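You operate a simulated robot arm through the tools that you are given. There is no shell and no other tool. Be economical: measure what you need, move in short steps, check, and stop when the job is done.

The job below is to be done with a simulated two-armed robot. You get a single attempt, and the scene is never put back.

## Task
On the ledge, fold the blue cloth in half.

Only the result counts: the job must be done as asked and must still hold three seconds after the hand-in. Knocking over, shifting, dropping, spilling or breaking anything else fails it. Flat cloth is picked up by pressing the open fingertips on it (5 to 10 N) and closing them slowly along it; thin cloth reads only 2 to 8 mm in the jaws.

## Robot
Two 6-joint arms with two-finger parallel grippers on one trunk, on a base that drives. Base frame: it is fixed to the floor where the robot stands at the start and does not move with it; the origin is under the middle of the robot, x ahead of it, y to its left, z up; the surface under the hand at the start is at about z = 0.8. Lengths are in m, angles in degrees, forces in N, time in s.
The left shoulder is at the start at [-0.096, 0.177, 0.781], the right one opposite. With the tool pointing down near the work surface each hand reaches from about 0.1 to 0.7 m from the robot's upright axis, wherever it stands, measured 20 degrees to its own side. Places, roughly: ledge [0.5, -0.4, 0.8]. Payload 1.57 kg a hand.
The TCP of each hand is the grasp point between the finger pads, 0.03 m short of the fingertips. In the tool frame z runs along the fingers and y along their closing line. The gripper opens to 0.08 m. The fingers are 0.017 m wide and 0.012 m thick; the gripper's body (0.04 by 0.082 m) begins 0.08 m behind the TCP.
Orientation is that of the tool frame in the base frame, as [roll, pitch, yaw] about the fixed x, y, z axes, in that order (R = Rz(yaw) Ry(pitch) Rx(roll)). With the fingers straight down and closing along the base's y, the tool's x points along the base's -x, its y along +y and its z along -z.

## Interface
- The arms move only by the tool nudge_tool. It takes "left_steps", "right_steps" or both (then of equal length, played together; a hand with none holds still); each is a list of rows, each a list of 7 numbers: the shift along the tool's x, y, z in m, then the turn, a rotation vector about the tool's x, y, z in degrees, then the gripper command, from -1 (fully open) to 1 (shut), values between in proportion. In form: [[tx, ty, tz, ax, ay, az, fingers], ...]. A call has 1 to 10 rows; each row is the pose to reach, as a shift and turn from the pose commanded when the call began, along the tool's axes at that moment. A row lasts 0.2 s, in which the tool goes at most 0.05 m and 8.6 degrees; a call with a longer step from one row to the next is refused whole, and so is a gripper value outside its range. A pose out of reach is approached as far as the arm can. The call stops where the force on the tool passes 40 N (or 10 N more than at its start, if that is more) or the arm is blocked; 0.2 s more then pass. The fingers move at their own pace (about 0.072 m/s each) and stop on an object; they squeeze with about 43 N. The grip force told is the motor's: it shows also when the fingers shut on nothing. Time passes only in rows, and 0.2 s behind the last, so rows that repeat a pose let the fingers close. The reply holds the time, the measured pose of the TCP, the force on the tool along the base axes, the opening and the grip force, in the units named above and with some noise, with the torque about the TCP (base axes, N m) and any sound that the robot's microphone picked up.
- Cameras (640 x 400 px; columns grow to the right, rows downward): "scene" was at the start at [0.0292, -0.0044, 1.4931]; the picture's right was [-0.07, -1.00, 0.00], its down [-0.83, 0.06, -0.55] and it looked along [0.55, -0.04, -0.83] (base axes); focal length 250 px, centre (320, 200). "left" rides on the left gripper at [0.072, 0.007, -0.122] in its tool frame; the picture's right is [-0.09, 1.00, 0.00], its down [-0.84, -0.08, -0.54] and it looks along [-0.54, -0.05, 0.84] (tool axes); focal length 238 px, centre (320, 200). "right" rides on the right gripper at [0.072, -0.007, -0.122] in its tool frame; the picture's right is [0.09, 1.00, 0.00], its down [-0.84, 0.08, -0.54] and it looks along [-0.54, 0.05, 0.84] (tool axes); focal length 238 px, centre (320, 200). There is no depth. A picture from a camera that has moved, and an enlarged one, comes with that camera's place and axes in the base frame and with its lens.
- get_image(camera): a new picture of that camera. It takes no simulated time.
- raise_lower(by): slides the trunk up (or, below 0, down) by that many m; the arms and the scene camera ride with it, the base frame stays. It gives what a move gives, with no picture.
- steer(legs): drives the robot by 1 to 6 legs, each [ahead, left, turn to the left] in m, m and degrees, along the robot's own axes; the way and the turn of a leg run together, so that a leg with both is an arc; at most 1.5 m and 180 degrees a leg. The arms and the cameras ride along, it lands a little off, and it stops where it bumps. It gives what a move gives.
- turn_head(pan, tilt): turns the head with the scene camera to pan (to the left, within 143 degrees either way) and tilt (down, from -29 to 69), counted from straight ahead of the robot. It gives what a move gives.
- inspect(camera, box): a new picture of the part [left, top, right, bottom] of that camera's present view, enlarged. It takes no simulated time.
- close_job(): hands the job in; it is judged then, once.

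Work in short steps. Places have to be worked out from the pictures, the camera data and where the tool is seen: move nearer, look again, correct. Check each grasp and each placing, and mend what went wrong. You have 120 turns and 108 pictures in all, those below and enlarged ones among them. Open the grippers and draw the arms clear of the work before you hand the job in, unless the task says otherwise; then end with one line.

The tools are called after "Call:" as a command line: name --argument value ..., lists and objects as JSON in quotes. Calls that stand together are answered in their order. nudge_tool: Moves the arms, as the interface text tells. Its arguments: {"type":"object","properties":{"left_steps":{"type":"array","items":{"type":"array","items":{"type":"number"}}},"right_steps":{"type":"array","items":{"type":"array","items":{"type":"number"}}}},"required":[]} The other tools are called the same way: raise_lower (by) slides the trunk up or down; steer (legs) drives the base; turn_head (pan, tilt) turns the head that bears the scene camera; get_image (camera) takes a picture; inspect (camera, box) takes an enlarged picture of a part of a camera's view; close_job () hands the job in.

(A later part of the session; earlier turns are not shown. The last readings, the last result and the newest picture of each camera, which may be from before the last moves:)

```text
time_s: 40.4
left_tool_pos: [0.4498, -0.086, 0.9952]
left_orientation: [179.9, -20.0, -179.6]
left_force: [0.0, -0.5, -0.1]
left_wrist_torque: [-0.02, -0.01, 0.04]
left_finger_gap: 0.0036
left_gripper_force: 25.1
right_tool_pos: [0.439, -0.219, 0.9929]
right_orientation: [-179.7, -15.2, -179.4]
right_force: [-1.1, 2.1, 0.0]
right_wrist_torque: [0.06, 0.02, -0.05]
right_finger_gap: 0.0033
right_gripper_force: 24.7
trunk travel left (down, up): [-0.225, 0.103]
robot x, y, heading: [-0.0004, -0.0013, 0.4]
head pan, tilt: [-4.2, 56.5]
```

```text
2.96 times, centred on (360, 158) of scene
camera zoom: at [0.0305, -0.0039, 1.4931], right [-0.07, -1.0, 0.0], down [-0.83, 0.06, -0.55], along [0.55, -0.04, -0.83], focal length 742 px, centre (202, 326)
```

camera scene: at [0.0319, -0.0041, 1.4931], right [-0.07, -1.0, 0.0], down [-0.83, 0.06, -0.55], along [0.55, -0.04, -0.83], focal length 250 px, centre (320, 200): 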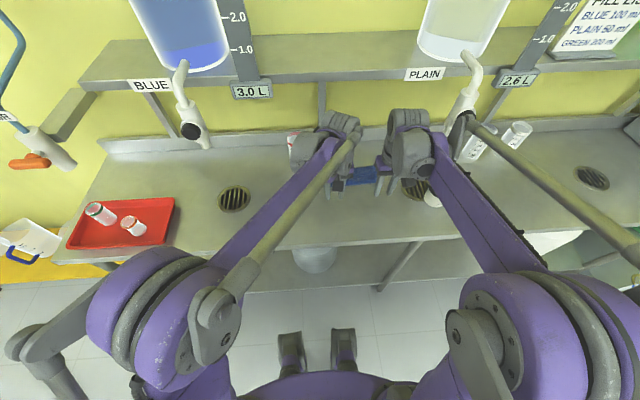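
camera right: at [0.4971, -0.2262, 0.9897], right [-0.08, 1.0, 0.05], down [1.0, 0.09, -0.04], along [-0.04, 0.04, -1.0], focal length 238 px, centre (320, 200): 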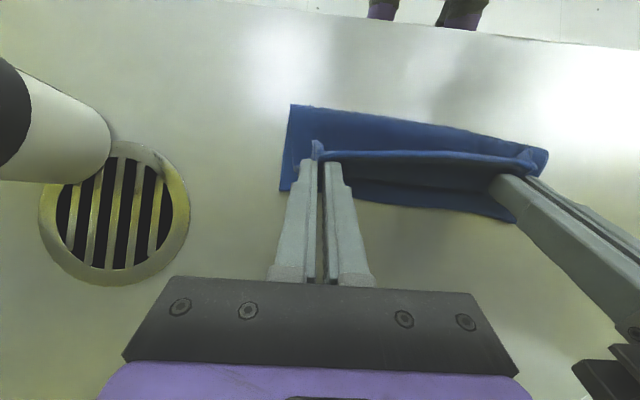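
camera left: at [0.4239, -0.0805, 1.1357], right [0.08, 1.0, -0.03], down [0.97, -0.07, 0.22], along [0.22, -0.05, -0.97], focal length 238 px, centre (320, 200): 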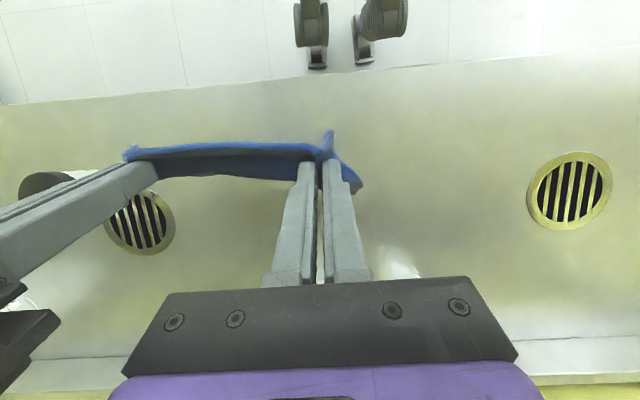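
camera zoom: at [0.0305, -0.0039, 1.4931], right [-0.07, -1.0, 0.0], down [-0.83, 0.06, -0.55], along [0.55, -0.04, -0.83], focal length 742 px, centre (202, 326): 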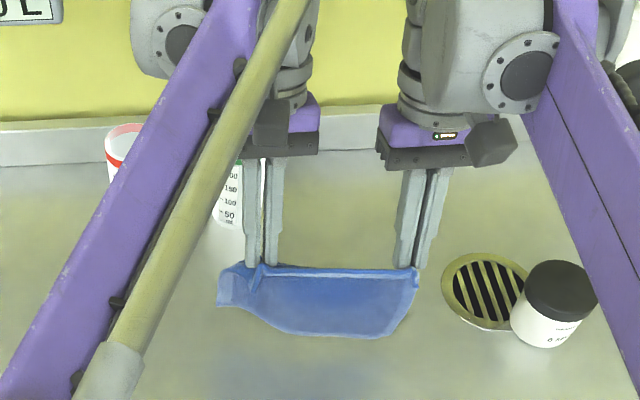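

Cloth hangs freely, lower edge just off the table. The right hand lags by ~5° and 1 cm, so I even both hands out (tilt 30°) and bring the cloth 7 cm toward me.

Call:
nudge_tool --left_steps '[[0.015, 0, 0.007, 0, 3, 0, 1], [0.029, 0, 0.014, 0, 5, 0, 1], [0.044, 0, 0.022, 0, 8, 0, 1], [0.0587, 0, 0.0288, 0, 10, 0, 1], [0.0587, 0, 0.0288, 0, 10, 0, 1], [0.0587, 0, 0.0288, 0, 10, 0, 1]]' --right_steps '[[0.013, 0, 0.004, 0, 4, 0, 1], [0.026, 0, 0.008, 0, 8, 0, 1], [0.039, 0, 0.012, 0, 12, 0, 1], [0.0517, 0, 0.0159, 0, 15, 0, 1], [0.0517, 0, 0.0159, 0, 15, 0, 1], [0.0517, 0, 0.0159, 0, 15, 0, 1]]'

Call:
inspect --camera "scene" --box '[270, 110, 450, 245]'

Call:
get_image --camera "right"

```text
time_s: 41.8
left_tool_pos: [0.3849, -0.0869, 0.9913]
left_orientation: [-180.0, -30.2, -179.6]
left_force: [0.3, -1.2, -0.3]
left_wrist_torque: [0.02, 0.0, 0.05]
left_finger_gap: 0.0034
left_gripper_force: 24.6
right_tool_pos: [0.3844, -0.2188, 0.991]
right_orientation: [-179.7, -30.2, -179.6]
right_force: [-1.0, 1.5, -0.5]
right_wrist_torque: [0.03, 0.0, 0.02]
right_finger_gap: 0.0034
right_gripper_force: 24.4
trunk travel left (down, up): [-0.225, 0.103]
robot x, y, heading: [0.0024, 0.001, 0.2]
head pan, tilt: [-4.2, 56.5]
```

```text
2.96 times, centred on (360, 178) of scene
camera zoom: at [0.0307, -0.0039, 1.4931], right [-0.07, -1.0, 0.0], down [-0.83, 0.06, -0.55], along [0.55, -0.04, -0.83], focal length 742 px, centre (202, 267)
```

zoom: 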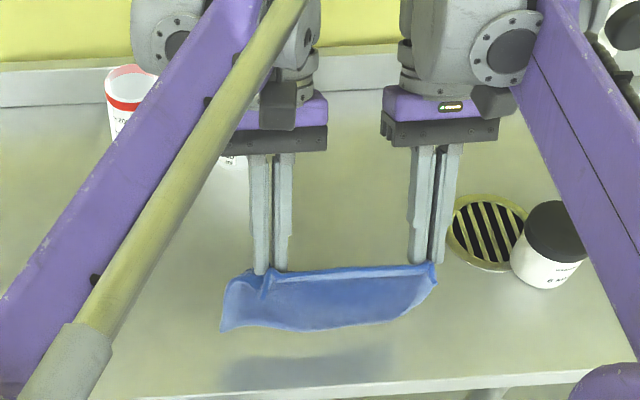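

```text
37 pictures are left
camera right: at [0.3826, -0.2251, 1.1328], right [-0.09, 1.0, 0.04], down [1.0, 0.09, 0.05], along [0.04, 0.05, -1.0], focal length 238 px, centre (320, 200)
```

right: 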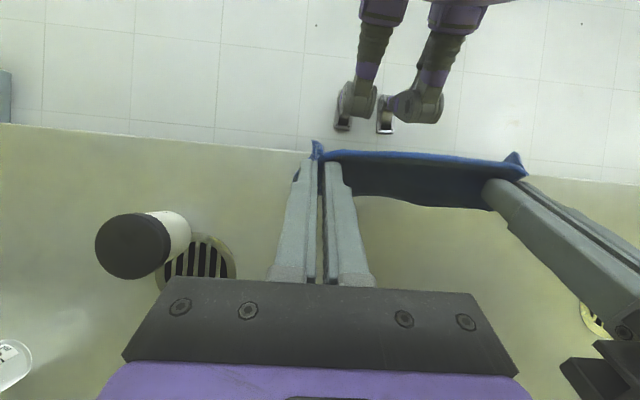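

The cloth hangs about vertical below x ≈ 0.38, its edge ~1 cm above the table. I descend at 45° forward so the lower half lies down away from me, pausing midway to look.

Call:
nudge_tool --left_steps '[[-0.0108, 0, 0.0088, 0, 0, 0, 1], [-0.0215, 0, 0.0124, 0, 0, 0, 1], [-0.0323, 0, 0.016, 0, 0, 0, 1], [-0.0426, 0, 0.0188, 0, 0, 0, 1], [-0.0528, 0, 0.0215, 0, 0, 0, 1], [-0.063, 0, 0.0243, 0, 0, 0, 1], [-0.0733, 0, 0.027, 0, 0, 0, 1]]' --right_steps '[[-0.0108, 0, 0.0088, 0, 0, 0, 1], [-0.0215, 0, 0.0124, 0, 0, 0, 1], [-0.0323, 0, 0.016, 0, 0, 0, 1], [-0.0426, 0, 0.0188, 0, 0, 0, 1], [-0.0528, 0, 0.0215, 0, 0, 0, 1], [-0.063, 0, 0.0243, 0, 0, 0, 1], [-0.0733, 0, 0.027, 0, 0, 0, 1]]'

Call:
inspect --camera "scene" --box '[270, 110, 450, 245]'

Call:
get_image --camera "left"

```text
time_s: 43.4
left_tool_pos: [0.4341, -0.0861, 0.9293]
left_orientation: [180.0, -30.1, -179.7]
left_force: [0.5, -1.1, -0.1]
left_wrist_torque: [0.0, -0.01, 0.01]
left_finger_gap: 0.0034
left_gripper_force: 24.0
right_tool_pos: [0.4358, -0.2185, 0.9316]
right_orientation: [-179.7, -30.2, -179.5]
right_force: [-0.5, 0.9, -1.2]
right_wrist_torque: [0.0, -0.01, 0.0]
right_finger_gap: 0.0032
right_gripper_force: 24.6
trunk travel left (down, up): [-0.225, 0.103]
robot x, y, heading: [-0.0027, 0.0024, 0.0]
head pan, tilt: [-4.2, 56.5]
```

```text
2.96 times, centred on (360, 178) of scene
camera zoom: at [0.0315, -0.0041, 1.4931], right [-0.07, -1.0, 0.0], down [-0.83, 0.06, -0.55], along [0.55, -0.04, -0.83], focal length 742 px, centre (202, 267)
```

zoom: 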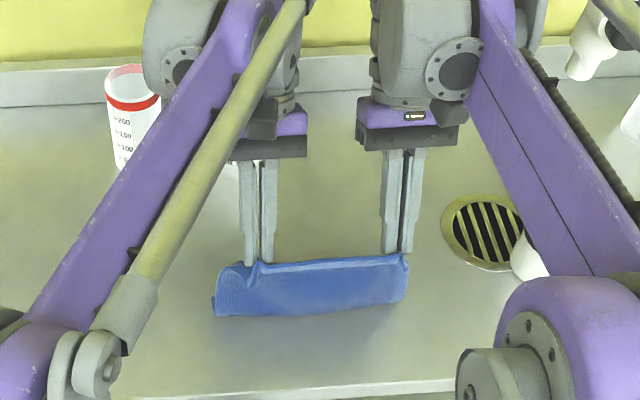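

```text
35 pictures are left
camera left: at [0.4338, -0.08, 1.0709], right [0.07, 1.0, -0.05], down [1.0, -0.07, 0.05], along [0.05, -0.05, -1.0], focal length 238 px, centre (320, 200)
```

left: 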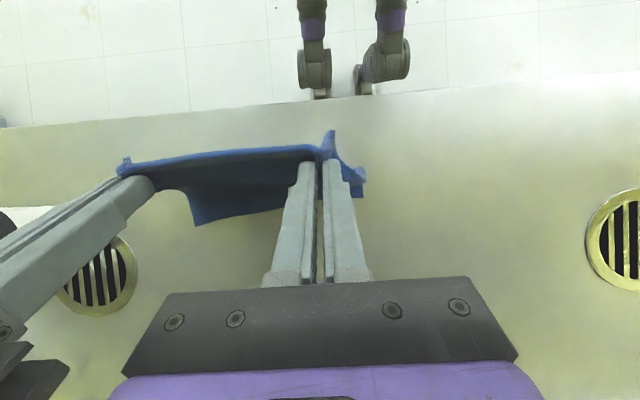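

The lower edge led forward instead (now at x ≈ 0.466, fold near 0.42). So I use the other option: lay more cloth down by going back and low, then raise the flap just past upright and drop it from the air so the edge straightens as it falls.

Call:
nudge_tool --left_steps '[[0.005, 0, 0.0155, 0, -6, 0, 1], [0.01, 0, 0.031, 0, -12, 0, 1], [0.0147, 0, 0.0466, 0, -18, 0, 1], [0.0196, 0, 0.0621, 0, -24, 0, 1], [0.0245, 0, 0.0776, 0, -30, 0, 1], [0.0245, 0, 0.0776, 0, -30, 0, 1]]' --right_steps '[[0.005, 0, 0.0155, 0, -6, 0, 1], [0.01, 0, 0.031, 0, -12, 0, 1], [0.0147, 0, 0.0466, 0, -18, 0, 1], [0.0196, 0, 0.0621, 0, -24, 0, 1], [0.0245, 0, 0.0776, 0, -30, 0, 1], [0.0245, 0, 0.0776, 0, -30, 0, 1]]'

Call:
get_image --camera "left"

Call:
get_image --camera "right"

```text
time_s: 44.8
left_tool_pos: [0.3751, -0.0874, 0.8739]
left_orientation: [179.9, 0.0, -179.6]
left_force: [0.6, -0.6, 0.2]
left_wrist_torque: [0.0, -0.01, 0.02]
left_finger_gap: 0.0036
left_gripper_force: 24.5
right_tool_pos: [0.3742, -0.2191, 0.8766]
right_orientation: [-179.8, -0.1, -179.5]
right_force: [0.0, 0.2, 0.6]
right_wrist_torque: [-0.01, -0.01, -0.02]
right_finger_gap: 0.0036
right_gripper_force: 24.1
trunk travel left (down, up): [-0.225, 0.103]
robot x, y, heading: [0.0012, 0.0009, 0.2]
head pan, tilt: [-4.2, 56.5]
```

```text
34 pictures are left
camera left: at [0.3036, -0.0814, 0.996], right [0.09, 1.0, 0.0], down [0.84, -0.07, 0.54], along [0.54, -0.05, -0.84], focal length 238 px, centre (320, 200)
```

left: 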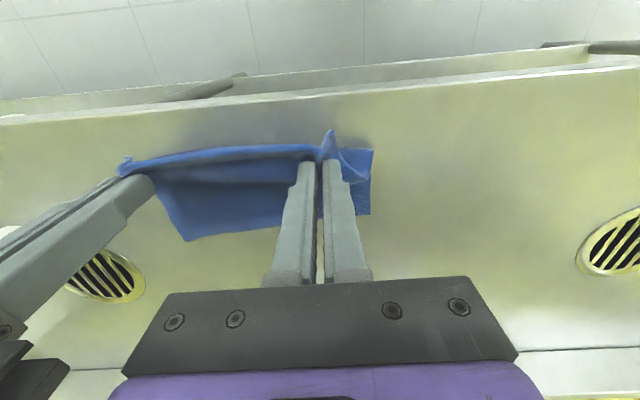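

```text
33 pictures are left
camera right: at [0.3016, -0.226, 0.9972], right [-0.1, 0.99, 0.0], down [0.84, 0.09, 0.54], along [0.54, 0.05, -0.84], focal length 238 px, centre (320, 200)
```

right: 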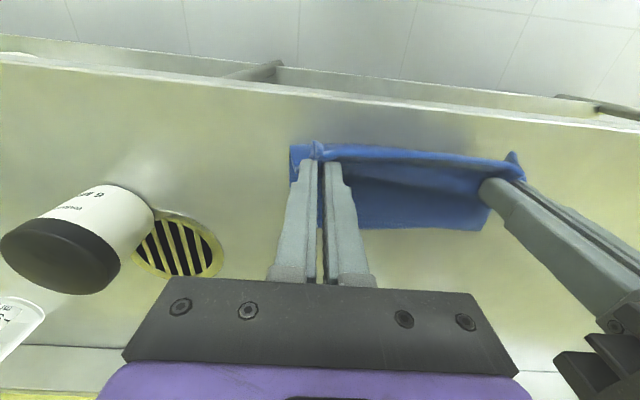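

The lower edge now lies at x ≈ 0.452 (left) to 0.468 (right), so the centre fold should be ≈ 0.372–0.388. I raise the flap and lean it ~3 cm past that line, right hand 1.6 cm ahead to match the skew.

Call:
nudge_tool --left_steps '[[0, 0, -0.01, 0, 0, 0, 1], [-0.005, 0, -0.017, 0, 7, 0, 1], [-0.016, 0, -0.018, 0, 14, 0, 1], [-0.028, 0, -0.016, 0, 20, 0, 1], [-0.0397, 0, -0.014, 0, 25, 0, 1], [-0.0397, 0, -0.014, 0, 25, 0, 1]]' --right_steps '[[-0.006, 0, -0.01, 0, 0, 0, 1], [-0.015, 0, -0.017, 0, 7, 0, 1], [-0.028, 0, -0.018, 0, 14, 0, 1], [-0.043, 0, -0.016, 0, 20, 0, 1], [-0.0557, 0, -0.014, 0, 25, 0, 1], [-0.0557, 0, -0.014, 0, 25, 0, 1]]'

Call:
get_image --camera "left"

Call:
inspect --camera "scene" --box '[310, 165, 406, 245]'

```text
time_s: 46.2
left_tool_pos: [0.4123, -0.0876, 0.8903]
left_orientation: [180.0, -25.1, -179.6]
left_force: [-0.6, -1.6, 0.0]
left_wrist_torque: [-0.07, -0.01, 0.06]
left_finger_gap: 0.0036
left_gripper_force: 24.5
right_tool_pos: [0.4283, -0.2192, 0.8911]
right_orientation: [-179.7, -25.1, -179.6]
right_force: [-0.4, 1.1, -1.0]
right_wrist_torque: [0.06, -0.02, -0.03]
right_finger_gap: 0.0034
right_gripper_force: 24.2
trunk travel left (down, up): [-0.225, 0.103]
robot x, y, heading: [0.0012, -0.0001, 0.2]
head pan, tilt: [-4.2, 56.5]
```

```text
32 pictures are left
camera left: at [0.3993, -0.0803, 1.0312], right [0.08, 1.0, -0.04], down [0.99, -0.07, 0.14], along [0.13, -0.05, -0.99], focal length 238 px, centre (320, 200)
```

left: 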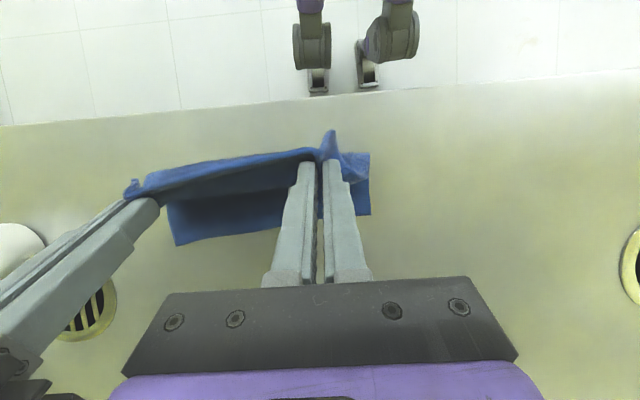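

```text
5.00 times, centred on (358, 205) of scene
camera zoom: at [0.0296, -0.0038, 1.4931], right [-0.07, -1.0, 0.0], down [-0.83, 0.06, -0.55], along [0.55, -0.04, -0.83], focal length 1252 px, centre (130, 175)
```

zoom: 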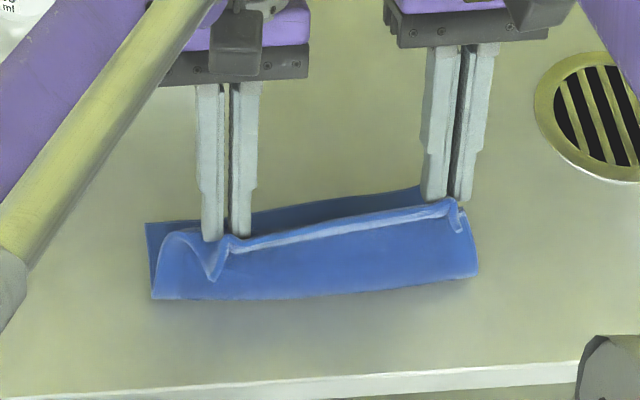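

What fixes the fold line is where the held edge is released relative to the lower edge (left 0.447, right 0.466). I bring the tips forward to just over it, ~3 cm above the table.

Call:
nudge_tool --left_steps '[[-0.0142, 0, 0.001, 0, 3, 0, 1], [-0.0284, 0, 0.003, 0, 5, 0, 1], [-0.0425, 0, 0.006, 0, 8, 0, 1], [-0.0567, 0, 0.0093, 0, 10, 0, 1], [-0.0567, 0, 0.0093, 0, 10, 0, 1]]' --right_steps '[[-0.0144, 0, 0.001, 0, 3, 0, 1], [-0.0288, 0, 0.003, 0, 5, 0, 1], [-0.0432, 0, 0.006, 0, 8, 0, 1], [-0.0576, 0, 0.0089, 0, 10, 0, 1], [-0.0576, 0, 0.0089, 0, 10, 0, 1]]'

Call:
get_image --camera "left"

Call:
inspect --camera "scene" --box '[310, 165, 406, 245]'

```text
time_s: 47.4
left_tool_pos: [0.46, -0.0848, 0.8575]
left_orientation: [-179.9, -35.1, -179.6]
left_force: [0.2, -2.4, 0.3]
left_wrist_torque: [-0.04, 0.0, 0.09]
left_finger_gap: 0.0036
left_gripper_force: 24.4
right_tool_pos: [0.4777, -0.2192, 0.8585]
right_orientation: [-179.7, -35.1, -179.6]
right_force: [-0.4, 2.6, -0.8]
right_wrist_torque: [0.04, 0.02, -0.07]
right_finger_gap: 0.0034
right_gripper_force: 23.7
trunk travel left (down, up): [-0.225, 0.103]
robot x, y, heading: [-0.0001, 0.002, 0.2]
head pan, tilt: [-4.2, 56.5]
```

```text
30 pictures are left
camera left: at [0.4721, -0.0787, 0.9989], right [0.07, 1.0, -0.05], down [1.0, -0.07, -0.04], along [-0.04, -0.05, -1.0], focal length 238 px, centre (320, 200)
```

left: 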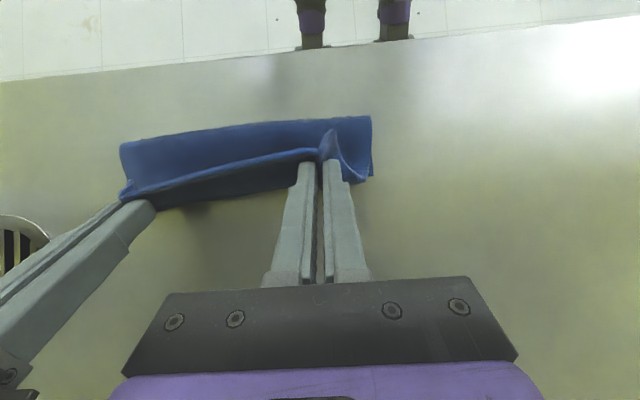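

```text
5.00 times, centred on (358, 205) of scene
camera zoom: at [0.0301, -0.0039, 1.4931], right [-0.07, -1.0, 0.0], down [-0.83, 0.06, -0.55], along [0.55, -0.04, -0.83], focal length 1252 px, centre (130, 175)
```

zoom: 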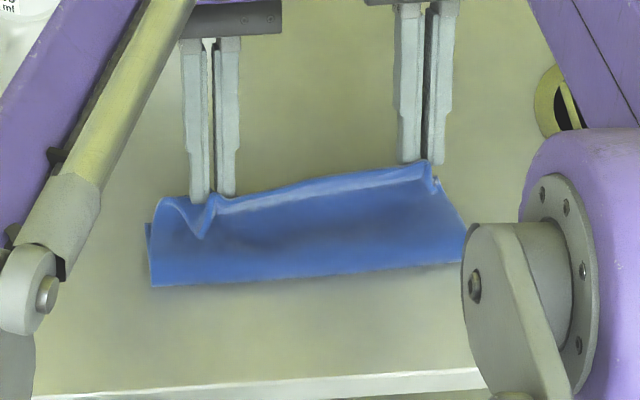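

The fold line crept forward to ≈ 0.40 because the raised flap uses up length. I swing back low to re-lay the cloth (fold ≈ 0.37), and will then drop the flap from a lower, shorter lean.

Call:
nudge_tool --left_steps '[[0.0168, 0, 0.0085, 0, -6, 0, 1], [0.0336, 0, 0.016, 0, -12, 0, 1], [0.0503, 0, 0.022, 0, -18, 0, 1], [0.0671, 0, 0.028, 0, -24, 0, 1], [0.0839, 0, 0.0327, 0, -30, 0, 1], [0.0839, 0, 0.0327, 0, -30, 0, 1]]' --right_steps '[[0.0169, 0, 0.0085, 0, -6, 0, 1], [0.0339, 0, 0.016, 0, -12, 0, 1], [0.0508, 0, 0.022, 0, -18, 0, 1], [0.0678, 0, 0.028, 0, -24, 0, 1], [0.0847, 0, 0.0332, 0, -30, 0, 1], [0.0847, 0, 0.0332, 0, -30, 0, 1]]'

Call:
get_image --camera "left"

Call:
inspect --camera "right" --box '[260, 110, 560, 290]'

```text
time_s: 48.8
left_tool_pos: [0.3749, -0.0853, 0.877]
left_orientation: [-179.9, -5.0, -179.7]
left_force: [0.0, -1.0, 1.0]
left_wrist_torque: [-0.06, 0.02, 0.06]
left_finger_gap: 0.0036
left_gripper_force: 24.3
right_tool_pos: [0.3897, -0.2198, 0.8789]
right_orientation: [-179.8, -5.3, -179.6]
right_force: [0.0, 1.7, -0.4]
right_wrist_torque: [0.07, 0.04, 0.0]
right_finger_gap: 0.0036
right_gripper_force: 24.4
trunk travel left (down, up): [-0.225, 0.103]
robot x, y, heading: [0.0029, -0.0016, 0.4]
head pan, tilt: [-4.2, 56.5]
```

```text
28 pictures are left
camera left: at [0.3143, -0.0798, 1.0056], right [0.08, 1.0, -0.01], down [0.88, -0.07, 0.47], along [0.46, -0.05, -0.88], focal length 238 px, centre (320, 200)
```

left: 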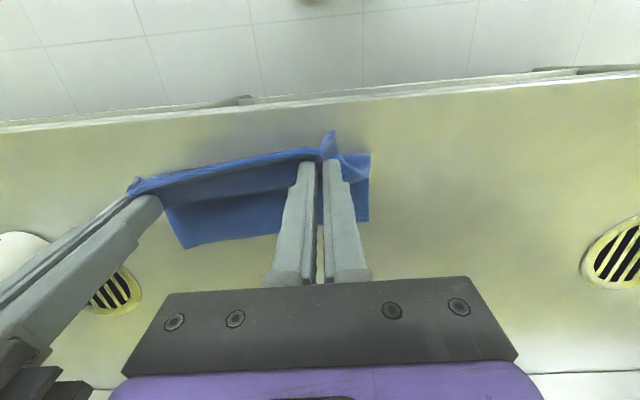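

```text
2.13 times, centred on (410, 200) of right
camera zoom: at [0.3287, -0.2251, 1.0063], right [-0.1, 0.99, 0.0], down [0.88, 0.09, 0.46], along [0.46, 0.05, -0.89], focal length 508 px, centre (128, 200)
```

zoom: 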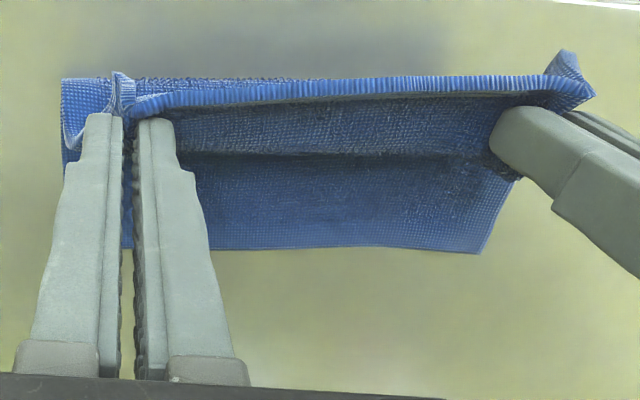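

The zoom shows the S-shape: edge, drooping strip, fold, then lower layer. Raising straight up should straighten the flap without pulling the lower edge; I lift 2.4 cm and check.

Call:
nudge_tool --left_steps '[[0.001, 0, -0.012, 0, 0, 0, 1], [0.002, 0, -0.024, 0, 0, 0, 1], [0.002, 0, -0.024, 0, 0, 0, 1]]' --right_steps '[[0.001, 0, -0.012, 0, 0, 0, 1], [0.002, 0, -0.024, 0, 0, 0, 1], [0.002, 0, -0.024, 0, 0, 0, 1]]'

Call:
inspect --camera "right" --box '[260, 110, 560, 290]'

Call:
inspect --camera "scene" --box '[310, 165, 406, 245]'

```text
time_s: 49.6
left_tool_pos: [0.3748, -0.0865, 0.901]
left_orientation: [180.0, -5.1, -179.5]
left_force: [0.2, -2.1, -0.2]
left_wrist_torque: [-0.05, 0.0, 0.04]
left_finger_gap: 0.0035
left_gripper_force: 24.6
right_tool_pos: [0.3882, -0.2203, 0.9029]
right_orientation: [-179.7, -5.2, -179.5]
right_force: [-0.1, 0.8, 0.3]
right_wrist_torque: [0.06, 0.03, -0.05]
right_finger_gap: 0.0037
right_gripper_force: 24.7
trunk travel left (down, up): [-0.225, 0.103]
robot x, y, heading: [-0.001, 0.0017, 0.2]
head pan, tilt: [-4.2, 56.5]
```

```text
2.13 times, centred on (410, 200) of right
camera zoom: at [0.3274, -0.2256, 1.0303], right [-0.1, 0.99, 0.0], down [0.88, 0.09, 0.46], along [0.46, 0.05, -0.89], focal length 508 px, centre (128, 200)
```

zoom: 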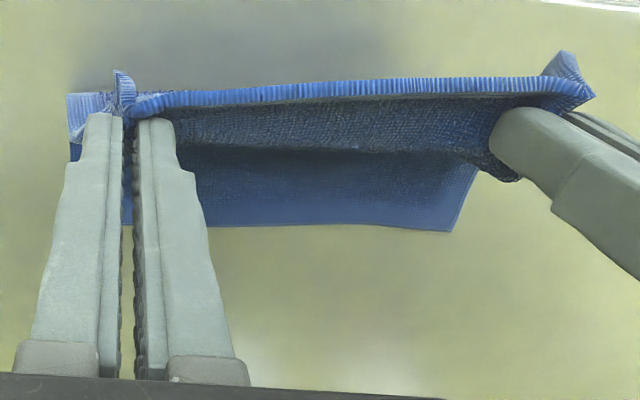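

```text
5.00 times, centred on (358, 205) of scene
camera zoom: at [0.031, -0.004, 1.4931], right [-0.07, -1.0, 0.0], down [-0.83, 0.06, -0.55], along [0.55, -0.04, -0.83], focal length 1252 px, centre (130, 175)
```

zoom: 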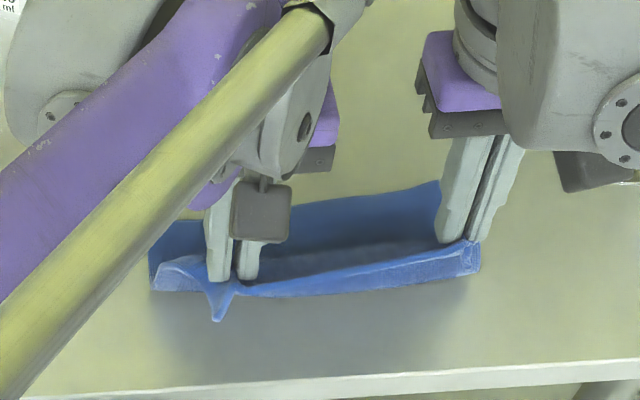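

The lower edge stays at ≈ 0.447–0.46. Now the drop: sweep forward about 5 cm, open on the way, and rise quickly so the flap falls forward over the lower half.

Call:
nudge_tool --left_steps '[[-0.03, 0, -0.0026, 0, 6, 0, 1], [-0.0552, 0, 0.0002, 0, 12, 0, 0], [-0.068, 0, -0.02, 0, 12, 0, 0], [-0.0745, 0, -0.06, 0, 6, 0, 0], [-0.0719, 0, -0.0966, 0, 0, 0, 0], [-0.0719, 0, -0.0966, 0, 0, 0, 0]]' --right_steps '[[-0.03, 0, -0.0026, 0, 6, 0, 1], [-0.0552, 0, 0.0002, 0, 12, 0, 0], [-0.068, 0, -0.02, 0, 12, 0, 0], [-0.0745, 0, -0.06, 0, 6, 0, 0], [-0.0719, 0, -0.0966, 0, 0, 0, 0], [-0.0719, 0, -0.0966, 0, 0, 0, 0]]'

Call:
inspect --camera "scene" --box '[310, 165, 406, 245]'

Call:
get_image --camera "right"

```text
time_s: 51.0
left_tool_pos: [0.4564, -0.0885, 0.9919]
left_orientation: [-180.0, -5.1, -179.6]
left_force: [0.5, -0.6, 0.4]
left_wrist_torque: [-0.03, 0.02, -0.01]
left_finger_gap: 0.04
left_gripper_force: 0.1
right_tool_pos: [0.4716, -0.2194, 0.9936]
right_orientation: [-179.7, -5.1, -179.5]
right_force: [-0.3, -0.2, 0.4]
right_wrist_torque: [0.01, 0.03, -0.01]
right_finger_gap: 0.04
right_gripper_force: 0.2
trunk travel left (down, up): [-0.225, 0.103]
robot x, y, heading: [-0.0005, 0.002, 0.4]
head pan, tilt: [-4.2, 56.5]
```

```text
5.00 times, centred on (358, 205) of scene
camera zoom: at [0.0322, -0.0042, 1.4931], right [-0.07, -1.0, 0.0], down [-0.83, 0.06, -0.55], along [0.55, -0.04, -0.83], focal length 1252 px, centre (130, 175)
```

zoom: 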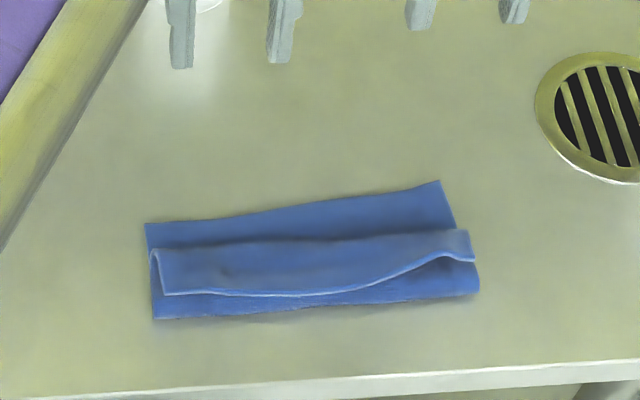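

```text
23 pictures are left
camera right: at [0.4098, -0.2255, 1.1216], right [-0.1, 0.99, 0.0], down [0.88, 0.09, 0.46], along [0.46, 0.05, -0.89], focal length 238 px, centre (320, 200)
```

right: 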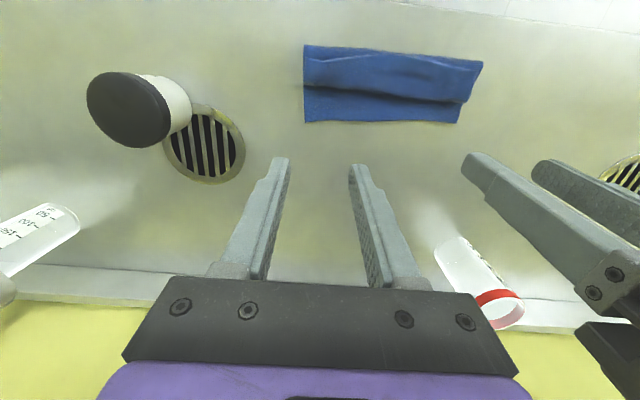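

The cloth is very floppy and settled as a Z-fold, with the free edge back at ≈ 0.40. I'll re-grip that edge, lay the cloth flat again further from the ledge's front, and then re-grip with the fingers turned 90° (closing along x) so the edge can turn over. First, down to the strip edge.

Call:
nudge_tool --left_steps '[[0.01, 0.002, 0.035, 0, -2, 0, 0.375], [0.02, 0.004, 0.07, 0, -5, 0, 0.375], [0.03, 0.006, 0.105, 0, -5, 0, 0.375], [0.0404, 0.006, 0.135, 0, -5, 0, 0.375], [0.0404, 0.006, 0.151, 0, -5, 0, 0.375], [0.0404, 0.006, 0.154, 0, -5, 0, 0.375], [0.0404, 0.006, 0.154, 0, -5, 0, 0.375]]' --right_steps '[[0.012, 0.001, 0.035, 0, -2, 0, 0.375], [0.024, 0.002, 0.07, 0, -5, 0, 0.375], [0.036, 0.004, 0.105, 0, -5, 0, 0.375], [0.0484, 0.004, 0.135, 0, -5, 0, 0.375], [0.0484, 0.004, 0.1535, 0, -5, 0, 0.375], [0.0484, 0.004, 0.157, 0, -5, 0, 0.375], [0.0484, 0.004, 0.157, 0, -5, 0, 0.375]]'

Call:
get_image --camera "right"

```text
time_s: 52.6
left_tool_pos: [0.3993, -0.0807, 0.8417]
left_orientation: [-180.0, 0.1, -179.5]
left_force: [-0.1, -0.6, 2.8]
left_wrist_torque: [-0.03, 0.0, 0.03]
left_finger_gap: 0.0247
left_gripper_force: 0.1
right_tool_pos: [0.4085, -0.215, 0.8419]
right_orientation: [-179.7, -0.2, -179.4]
right_force: [0.1, 0.1, 1.6]
right_wrist_torque: [0.01, 0.01, -0.02]
right_finger_gap: 0.0249
right_gripper_force: 0.0
trunk travel left (down, up): [-0.225, 0.103]
robot x, y, heading: [0.0015, 0.0003, 0.1]
head pan, tilt: [-4.2, 56.5]
```

```text
22 pictures are left
camera right: at [0.3362, -0.2223, 0.9635], right [-0.1, 0.99, 0.0], down [0.84, 0.09, 0.54], along [0.54, 0.05, -0.84], focal length 238 px, centre (320, 200)
```

right: 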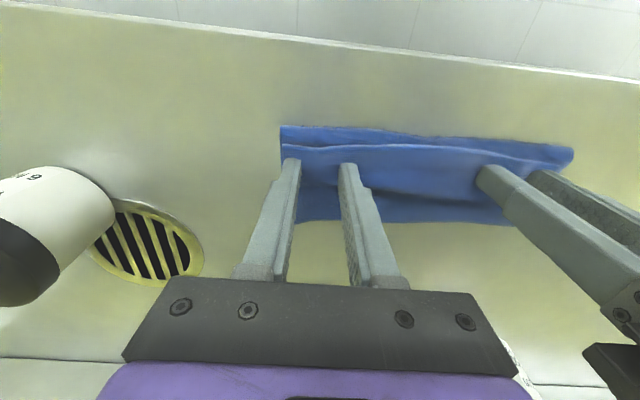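

Both tips just touch at the strip's edge. I add ~2 mm of press and close slowly.

Call:
nudge_tool --left_steps '[[0, 0, 0.0015, 0, 0, 0, 0.375], [0, 0, 0.0015, 0, 0, 0, 0.45], [0, 0, 0.0015, 0, 0, 0, 0.53], [0, 0, 0.0015, 0, 0, 0, 0.61], [0, 0, 0.0015, 0, 0, 0, 0.69], [0, 0, 0.0015, 0, 0, 0, 0.77], [0, 0, 0.0015, 0, 0, 0, 0.85], [0, 0, 0.0015, 0, 0, 0, 0.93], [0, 0, 0.0015, 0, 0, 0, 1], [0, 0, 0.0015, 0, 0, 0, 1]]' --right_steps '[[0, 0, 0.0025, 0, 0, 0, 0.375], [0, 0, 0.0025, 0, 0, 0, 0.45], [0, 0, 0.0025, 0, 0, 0, 0.53], [0, 0, 0.0025, 0, 0, 0, 0.61], [0, 0, 0.0025, 0, 0, 0, 0.69], [0, 0, 0.0025, 0, 0, 0, 0.77], [0, 0, 0.0025, 0, 0, 0, 0.85], [0, 0, 0.0025, 0, 0, 0, 0.93], [0, 0, 0.0025, 0, 0, 0, 1], [0, 0, 0.0025, 0, 0, 0, 1]]'

```text
time_s: 54.8
left_tool_pos: [0.3999, -0.0805, 0.8397]
left_orientation: [179.9, -0.1, -179.6]
left_force: [0.7, -0.6, 4.0]
left_wrist_torque: [-0.04, 0.03, 0.0]
left_finger_gap: 0.0002
left_gripper_force: 20.1
right_tool_pos: [0.4081, -0.2156, 0.8404]
right_orientation: [-179.7, -0.2, -179.6]
right_force: [-1.1, 0.5, 5.0]
right_wrist_torque: [-0.03, 0.03, 0.02]
right_finger_gap: 0.0037
right_gripper_force: 24.6
trunk travel left (down, up): [-0.225, 0.103]
robot x, y, heading: [0.001, 0.0014, 0.3]
head pan, tilt: [-4.2, 56.5]
```

Right holds cloth (3.7 mm), left closed on nothing. I reopen the left, press ~2 mm deeper and slightly forward, and close again.

Call:
nudge_tool --left_steps '[[0, 0, -0.004, 0, 0, 0, 0.7], [-0.003, 0, -0.004, 0, 0, 0, 0.375], [-0.003, 0, 0.001, 0, 0, 0, 0.375], [-0.003, 0, 0.0025, 0, 0, 0, 0.375], [-0.003, 0, 0.0025, 0, 0, 0, 0.45], [-0.003, 0, 0.0025, 0, 0, 0, 0.57], [-0.003, 0, 0.0025, 0, 0, 0, 0.69], [-0.003, 0, 0.0025, 0, 0, 0, 0.83], [-0.003, 0, 0.0025, 0, 0, 0, 1], [-0.003, 0, 0.0025, 0, 0, 0, 1]]'

Call:
get_image --camera "left"

```text
time_s: 57.0
left_tool_pos: [0.4019, -0.0806, 0.8369]
left_orientation: [180.0, 0.0, -179.6]
left_force: [0.4, -9.9, 15.8]
left_wrist_torque: [-0.38, -0.03, 0.04]
left_finger_gap: 0.0043
left_gripper_force: 24.7
right_tool_pos: [0.4092, -0.2155, 0.8392]
right_orientation: [-179.8, -0.1, -179.5]
right_force: [0.5, 6.6, 4.8]
right_wrist_torque: [0.22, 0.02, 0.01]
right_finger_gap: 0.0041
right_gripper_force: 25.0
trunk travel left (down, up): [-0.225, 0.103]
robot x, y, heading: [0.0025, 0.0001, 0.4]
head pan, tilt: [-4.2, 56.5]
```

```text
21 pictures are left
camera left: at [0.3307, -0.0747, 0.9602], right [0.09, 1.0, 0.0], down [0.84, -0.07, 0.54], along [0.54, -0.05, -0.84], focal length 238 px, centre (320, 200)
```

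left: 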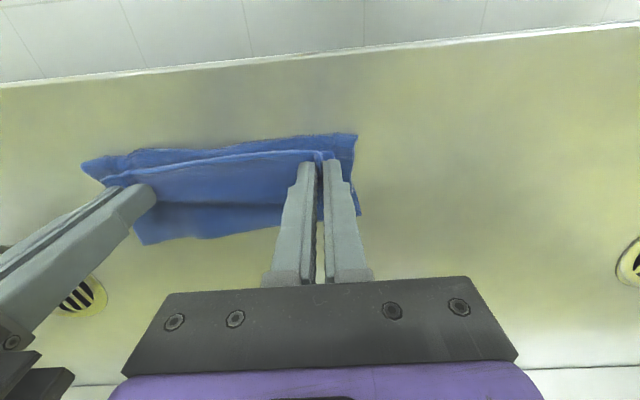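

Both hold single-ish layers (≈4 mm). I lift the cloth to hang straight at x ≈ 0.45, hands levelled to equal x.

Call:
nudge_tool --left_steps '[[-0.001, -0.002, -0.01, 0, 0, 0, 1], [-0.006, -0.002, -0.035, 0, 0, 0, 1], [-0.014, -0.002, -0.06, 0, 0, 0, 1], [-0.024, -0.002, -0.085, 0, 0, 0, 1], [-0.036, -0.002, -0.11, 0, 0, 0, 1], [-0.046, -0.002, -0.135, 0, 0, 0, 1], [-0.048, -0.002, -0.16, 0, 0, 0, 1], [-0.048, -0.002, -0.16, 0, 0, 0, 1], [-0.048, -0.002, -0.16, 0, 0, 0, 1]]' --right_steps '[[-0.001, 0.002, -0.01, 0, 0, 0, 1], [-0.006, 0.002, -0.035, 0, 0, 0, 1], [-0.012, 0.002, -0.06, 0, 0, 0, 1], [-0.02, 0.002, -0.085, 0, 0, 0, 1], [-0.03, 0.002, -0.11, 0, 0, 0, 1], [-0.039, 0.002, -0.135, 0, 0, 0, 1], [-0.041, 0.002, -0.16, 0, 0, 0, 1], [-0.041, 0.002, -0.16, 0, 0, 0, 1], [-0.041, 0.002, -0.16, 0, 0, 0, 1]]'

Call:
inspect --camera "scene" --box '[270, 90, 450, 225]'

```text
time_s: 59.0
left_tool_pos: [0.4502, -0.0822, 0.9969]
left_orientation: [180.0, 0.0, -179.7]
left_force: [-0.6, -0.1, -0.2]
left_wrist_torque: [0.0, 0.0, 0.0]
left_finger_gap: 0.0038
left_gripper_force: 25.1
right_tool_pos: [0.4474, -0.2125, 0.9984]
right_orientation: [-179.7, -0.3, -179.3]
right_force: [0.4, 0.7, -0.1]
right_wrist_torque: [0.0, -0.02, 0.01]
right_finger_gap: 0.0039
right_gripper_force: 24.3
trunk travel left (down, up): [-0.225, 0.103]
robot x, y, heading: [0.0017, -0.0011, 0.1]
head pan, tilt: [-4.2, 56.5]
```

```text
2.96 times, centred on (360, 158) of scene
camera zoom: at [0.0307, -0.0039, 1.4931], right [-0.07, -1.0, 0.0], down [-0.83, 0.06, -0.55], along [0.55, -0.04, -0.83], focal length 742 px, centre (202, 326)
```

zoom: 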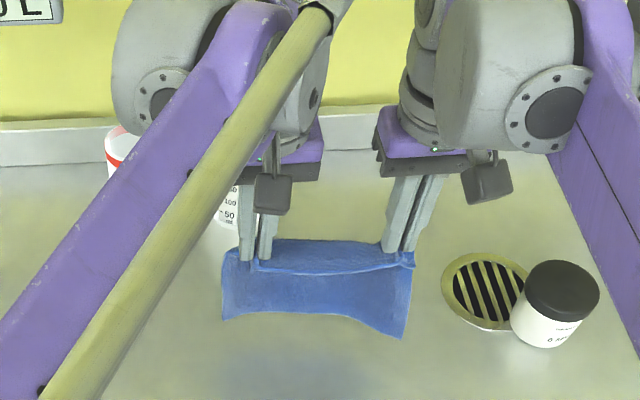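

Held and hanging. New sequence that suits the grip's natural direction: draw the cloth back, lower it and drag the held edge forward so it lies flat with the held edge at the FAR side, then fold that edge back toward me. First I carry it back to x ≈ 0.33.

Call:
nudge_tool --left_steps '[[0.02, 0, 0, 0, 0, 0, 1], [0.045, 0, 0, 0, 0, 0, 1], [0.07, 0, 0, 0, 0, 0, 1], [0.095, 0, 0, 0, 0, 0, 1], [0.115, 0, 0.005, 0, 0, 0, 1], [0.12, 0, 0.01, 0, 0, 0, 1], [0.12, 0, 0.02, 0, 0, 0, 1], [0.12, 0, 0.02, 0, 0, 0, 1]]' --right_steps '[[0.02, 0, 0, 0, 0, 0, 1], [0.045, 0, 0, 0, 0, 0, 1], [0.07, 0, 0, 0, 0, 0, 1], [0.095, 0, 0, 0, 0, 0, 1], [0.115, 0, 0.005, 0, 0, 0, 1], [0.12, 0, 0.01, 0, 0, 0, 1], [0.12, 0, 0.02, 0, 0, 0, 1], [0.12, 0, 0.02, 0, 0, 0, 1]]'

Call:
get_image --camera "left"

```text
time_s: 60.8
left_tool_pos: [0.3314, -0.0819, 0.9779]
left_orientation: [180.0, -0.1, -179.7]
left_force: [0.1, -0.5, -0.4]
left_wrist_torque: [-0.01, 0.0, 0.02]
left_finger_gap: 0.0035
left_gripper_force: 24.0
right_tool_pos: [0.3275, -0.2123, 0.978]
right_orientation: [-179.8, -0.1, -179.5]
right_force: [0.5, 0.6, -0.2]
right_wrist_torque: [0.02, -0.01, -0.01]
right_finger_gap: 0.0037
right_gripper_force: 24.2
trunk travel left (down, up): [-0.225, 0.103]
robot x, y, heading: [0.0014, 0.0011, -0.0]
head pan, tilt: [-4.2, 56.5]
```

```text
19 pictures are left
camera left: at [0.26, -0.0765, 1.1008], right [0.09, 1.0, 0.0], down [0.84, -0.07, 0.54], along [0.54, -0.05, -0.84], focal length 238 px, centre (320, 200)
```

left: 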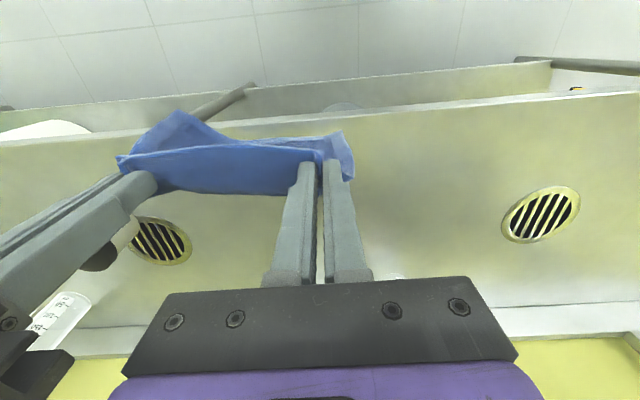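

Now the free lower edge trails on my side of the hands (x ≈ 0.31) — exactly what I want. I descend at 45° forward and then drag the held edge out to x ≈ 0.495.

Call:
nudge_tool --left_steps '[[-0.015, 0, 0.005, 0, 0, 0, 1], [-0.03, 0, 0.02, 0, 0, 0, 1], [-0.05, 0, 0.04, 0, 0, 0, 1], [-0.07, 0, 0.06, 0, 0, 0, 1], [-0.09, 0, 0.08, 0, 0, 0, 1], [-0.11, 0, 0.1, 0, 0, 0, 1], [-0.13, 0, 0.12, 0, 0, 0, 1], [-0.145, 0, 0.132, 0, 0, 0, 1], [-0.155, 0, 0.135, 0, 0, 0, 1], [-0.165, 0, 0.135, 0, 0, 0, 1]]' --right_steps '[[-0.015, 0, 0.005, 0, 0, 0, 1], [-0.031, 0, 0.02, 0, 0, 0, 1], [-0.052, 0, 0.04, 0, 0, 0, 1], [-0.073, 0, 0.06, 0, 0, 0, 1], [-0.093, 0, 0.08, 0, 0, 0, 1], [-0.113, 0, 0.1, 0, 0, 0, 1], [-0.133, 0, 0.12, 0, 0, 0, 1], [-0.148, 0, 0.132, 0, 0, 0, 1], [-0.158, 0, 0.135, 0, 0, 0, 1], [-0.168, 0, 0.135, 0, 0, 0, 1]]'

Call:
inspect --camera "scene" --box '[300, 150, 416, 245]'

Call:
get_image --camera "left"

```text
time_s: 63.0
left_tool_pos: [0.4948, -0.0827, 0.8437]
left_orientation: [179.9, -0.2, -179.5]
left_force: [0.4, -0.5, 0.4]
left_wrist_torque: [-0.02, 0.03, 0.02]
left_finger_gap: 0.0037
left_gripper_force: 24.0
right_tool_pos: [0.4974, -0.2113, 0.843]
right_orientation: [-179.6, -0.2, -179.4]
right_force: [-1.0, 0.7, -0.9]
right_wrist_torque: [0.02, -0.04, -0.02]
right_finger_gap: 0.0036
right_gripper_force: 24.5
trunk travel left (down, up): [-0.225, 0.103]
robot x, y, heading: [0.0031, -0.0036, -0.1]
head pan, tilt: [-4.2, 56.5]
```

```text
4.21 times, centred on (358, 198) of scene
camera zoom: at [0.0314, -0.004, 1.4931], right [-0.07, -1.0, 0.0], down [-0.83, 0.06, -0.55], along [0.55, -0.04, -0.83], focal length 1054 px, centre (160, 210)
```

zoom: 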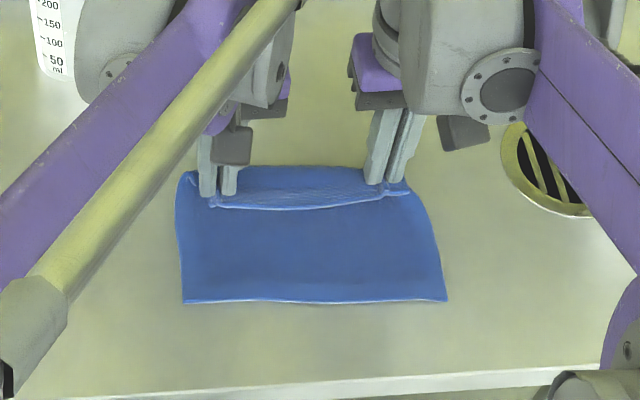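

```text
17 pictures are left
camera left: at [0.4241, -0.0763, 0.9656], right [0.09, 1.0, 0.0], down [0.84, -0.07, 0.54], along [0.54, -0.05, -0.84], focal length 238 px, centre (320, 200)
```

left: 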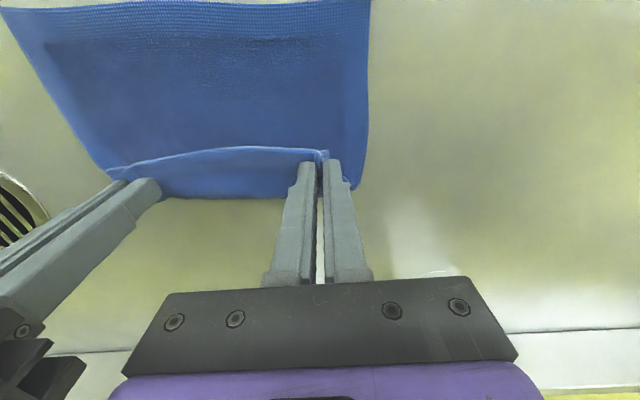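

Excellent: the cloth lies flat and flipped, lower edge near me at x ≈ 0.407 (left) / 0.393 (right), held edge already facing me at the far side. Now I fold the held edge back toward me over a low arc, stopping just above the surface.

Call:
nudge_tool --left_steps '[[0.006, 0, -0.015, 0, 0, 0, 1], [0.016, 0, -0.03, 0, 0, 0, 1], [0.03, 0, -0.038, 0, 0, 0, 1], [0.045, 0, -0.038, 0, 0, 0, 1], [0.06, 0, -0.03, 0, 0, 0, 1], [0.072, 0, -0.018, 0, 0, 0, 1], [0.072, 0, -0.018, 0, 0, 0, 1]]' --right_steps '[[0.007, 0, -0.015, 0, 0, 0, 1], [0.02, 0, -0.03, 0, 0, 0, 1], [0.038, 0, -0.038, 0, 0, 0, 1], [0.056, 0, -0.038, 0, 0, 0, 1], [0.074, 0, -0.03, 0, 0, 0, 1], [0.088, 0, -0.018, 0, 0, 0, 1], [0.088, 0, -0.018, 0, 0, 0, 1]]'

Call:
get_image --camera "left"

Call:
get_image --camera "right"

```text
time_s: 64.6
left_tool_pos: [0.4232, -0.0817, 0.8599]
left_orientation: [179.9, -0.1, -179.5]
left_force: [-0.5, -3.5, 0.2]
left_wrist_torque: [-0.09, -0.01, -0.02]
left_finger_gap: 0.0035
left_gripper_force: 25.0
right_tool_pos: [0.4094, -0.2118, 0.8605]
right_orientation: [-179.9, -0.1, -179.3]
right_force: [1.0, 3.8, 0.0]
right_wrist_torque: [0.13, -0.05, -0.04]
right_finger_gap: 0.0039
right_gripper_force: 24.8
trunk travel left (down, up): [-0.225, 0.103]
robot x, y, heading: [0.0005, 0.0034, 0.2]
head pan, tilt: [-4.2, 56.5]
```

```text
16 pictures are left
camera left: at [0.3531, -0.0749, 0.9837], right [0.09, 1.0, 0.0], down [0.84, -0.07, 0.54], along [0.54, -0.05, -0.84], focal length 238 px, centre (320, 200)
```

left: 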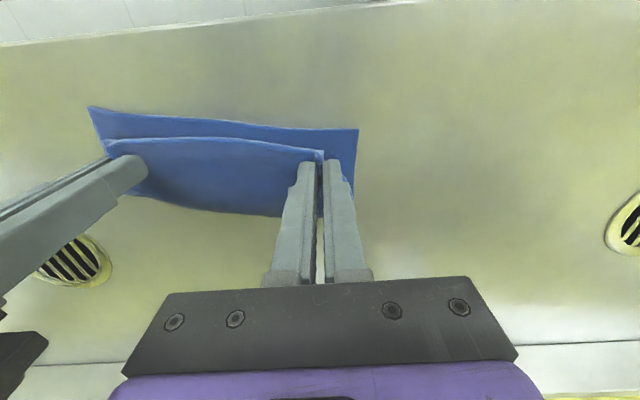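

```text
15 pictures are left
camera right: at [0.3379, -0.2199, 0.9827], right [-0.1, 0.99, 0.0], down [0.84, 0.09, 0.54], along [0.54, 0.05, -0.84], focal length 238 px, centre (320, 200)
```

right: 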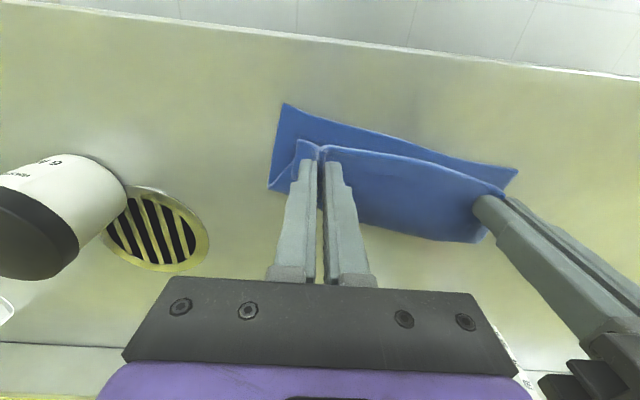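

The flap lies correctly now, edge toward me. Lower edge runs from (0.408, −0.05) to (0.375, −0.247), so at the grips I need tip x ≈ 0.411 (left) and ≈ 0.390 (right). I move there while lowering.

Call:
nudge_tool --left_steps '[[0.003, 0, 0.006, 0, 0, 0, 1], [0.006, 0, 0.012, 0, 0, 0, 1], [0.009, 0, 0.017, 0, 0, 0, 1], [0.012, 0, 0.0215, 0, 0, 0, 1], [0.012, 0, 0.0215, 0, 0, 0, 1]]' --right_steps '[[0.005, 0, 0.006, 0, 0, 0, 1], [0.01, 0, 0.012, 0, 0, 0, 1], [0.015, 0, 0.017, 0, 0, 0, 1], [0.019, 0, 0.0215, 0, 0, 0, 1], [0.019, 0, 0.0215, 0, 0, 0, 1]]'

Call:
get_image --camera "left"

Call:
get_image --camera "right"

```text
time_s: 65.8
left_tool_pos: [0.4121, -0.0817, 0.8396]
left_orientation: [180.0, 0.0, -179.7]
left_force: [0.1, -4.3, 0.7]
left_wrist_torque: [-0.19, 0.03, 0.02]
left_finger_gap: 0.004
left_gripper_force: 24.3
right_tool_pos: [0.389, -0.2144, 0.839]
right_orientation: [-179.9, -0.2, -179.4]
right_force: [2.3, 3.5, 3.9]
right_wrist_torque: [0.14, -0.06, -0.05]
right_finger_gap: 0.0038
right_gripper_force: 25.1
trunk travel left (down, up): [-0.225, 0.103]
robot x, y, heading: [0.005, 0.0007, 0.2]
head pan, tilt: [-4.2, 56.5]
```

```text
14 pictures are left
camera left: at [0.3402, -0.0763, 0.962], right [0.09, 1.0, 0.0], down [0.84, -0.07, 0.54], along [0.54, -0.05, -0.84], focal length 238 px, centre (320, 200)
```

left: 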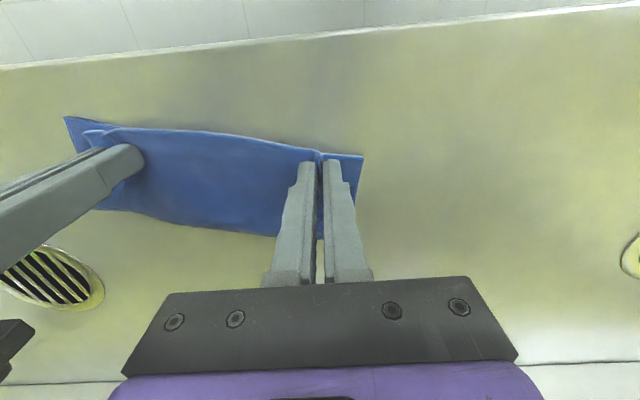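

```text
13 pictures are left
camera right: at [0.3178, -0.2201, 0.9613], right [-0.1, 0.99, 0.0], down [0.84, 0.09, 0.54], along [0.54, 0.05, -0.84], focal length 238 px, centre (320, 200)
```

right: 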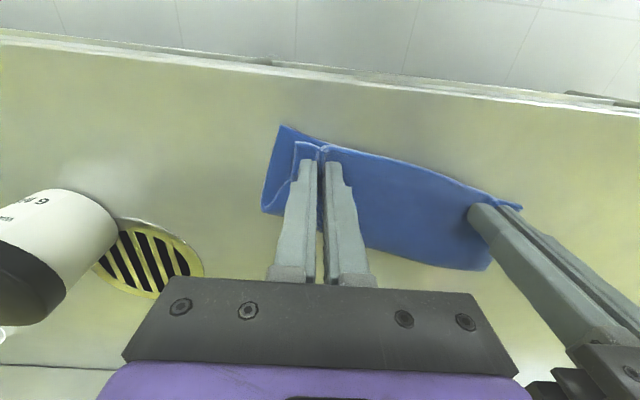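

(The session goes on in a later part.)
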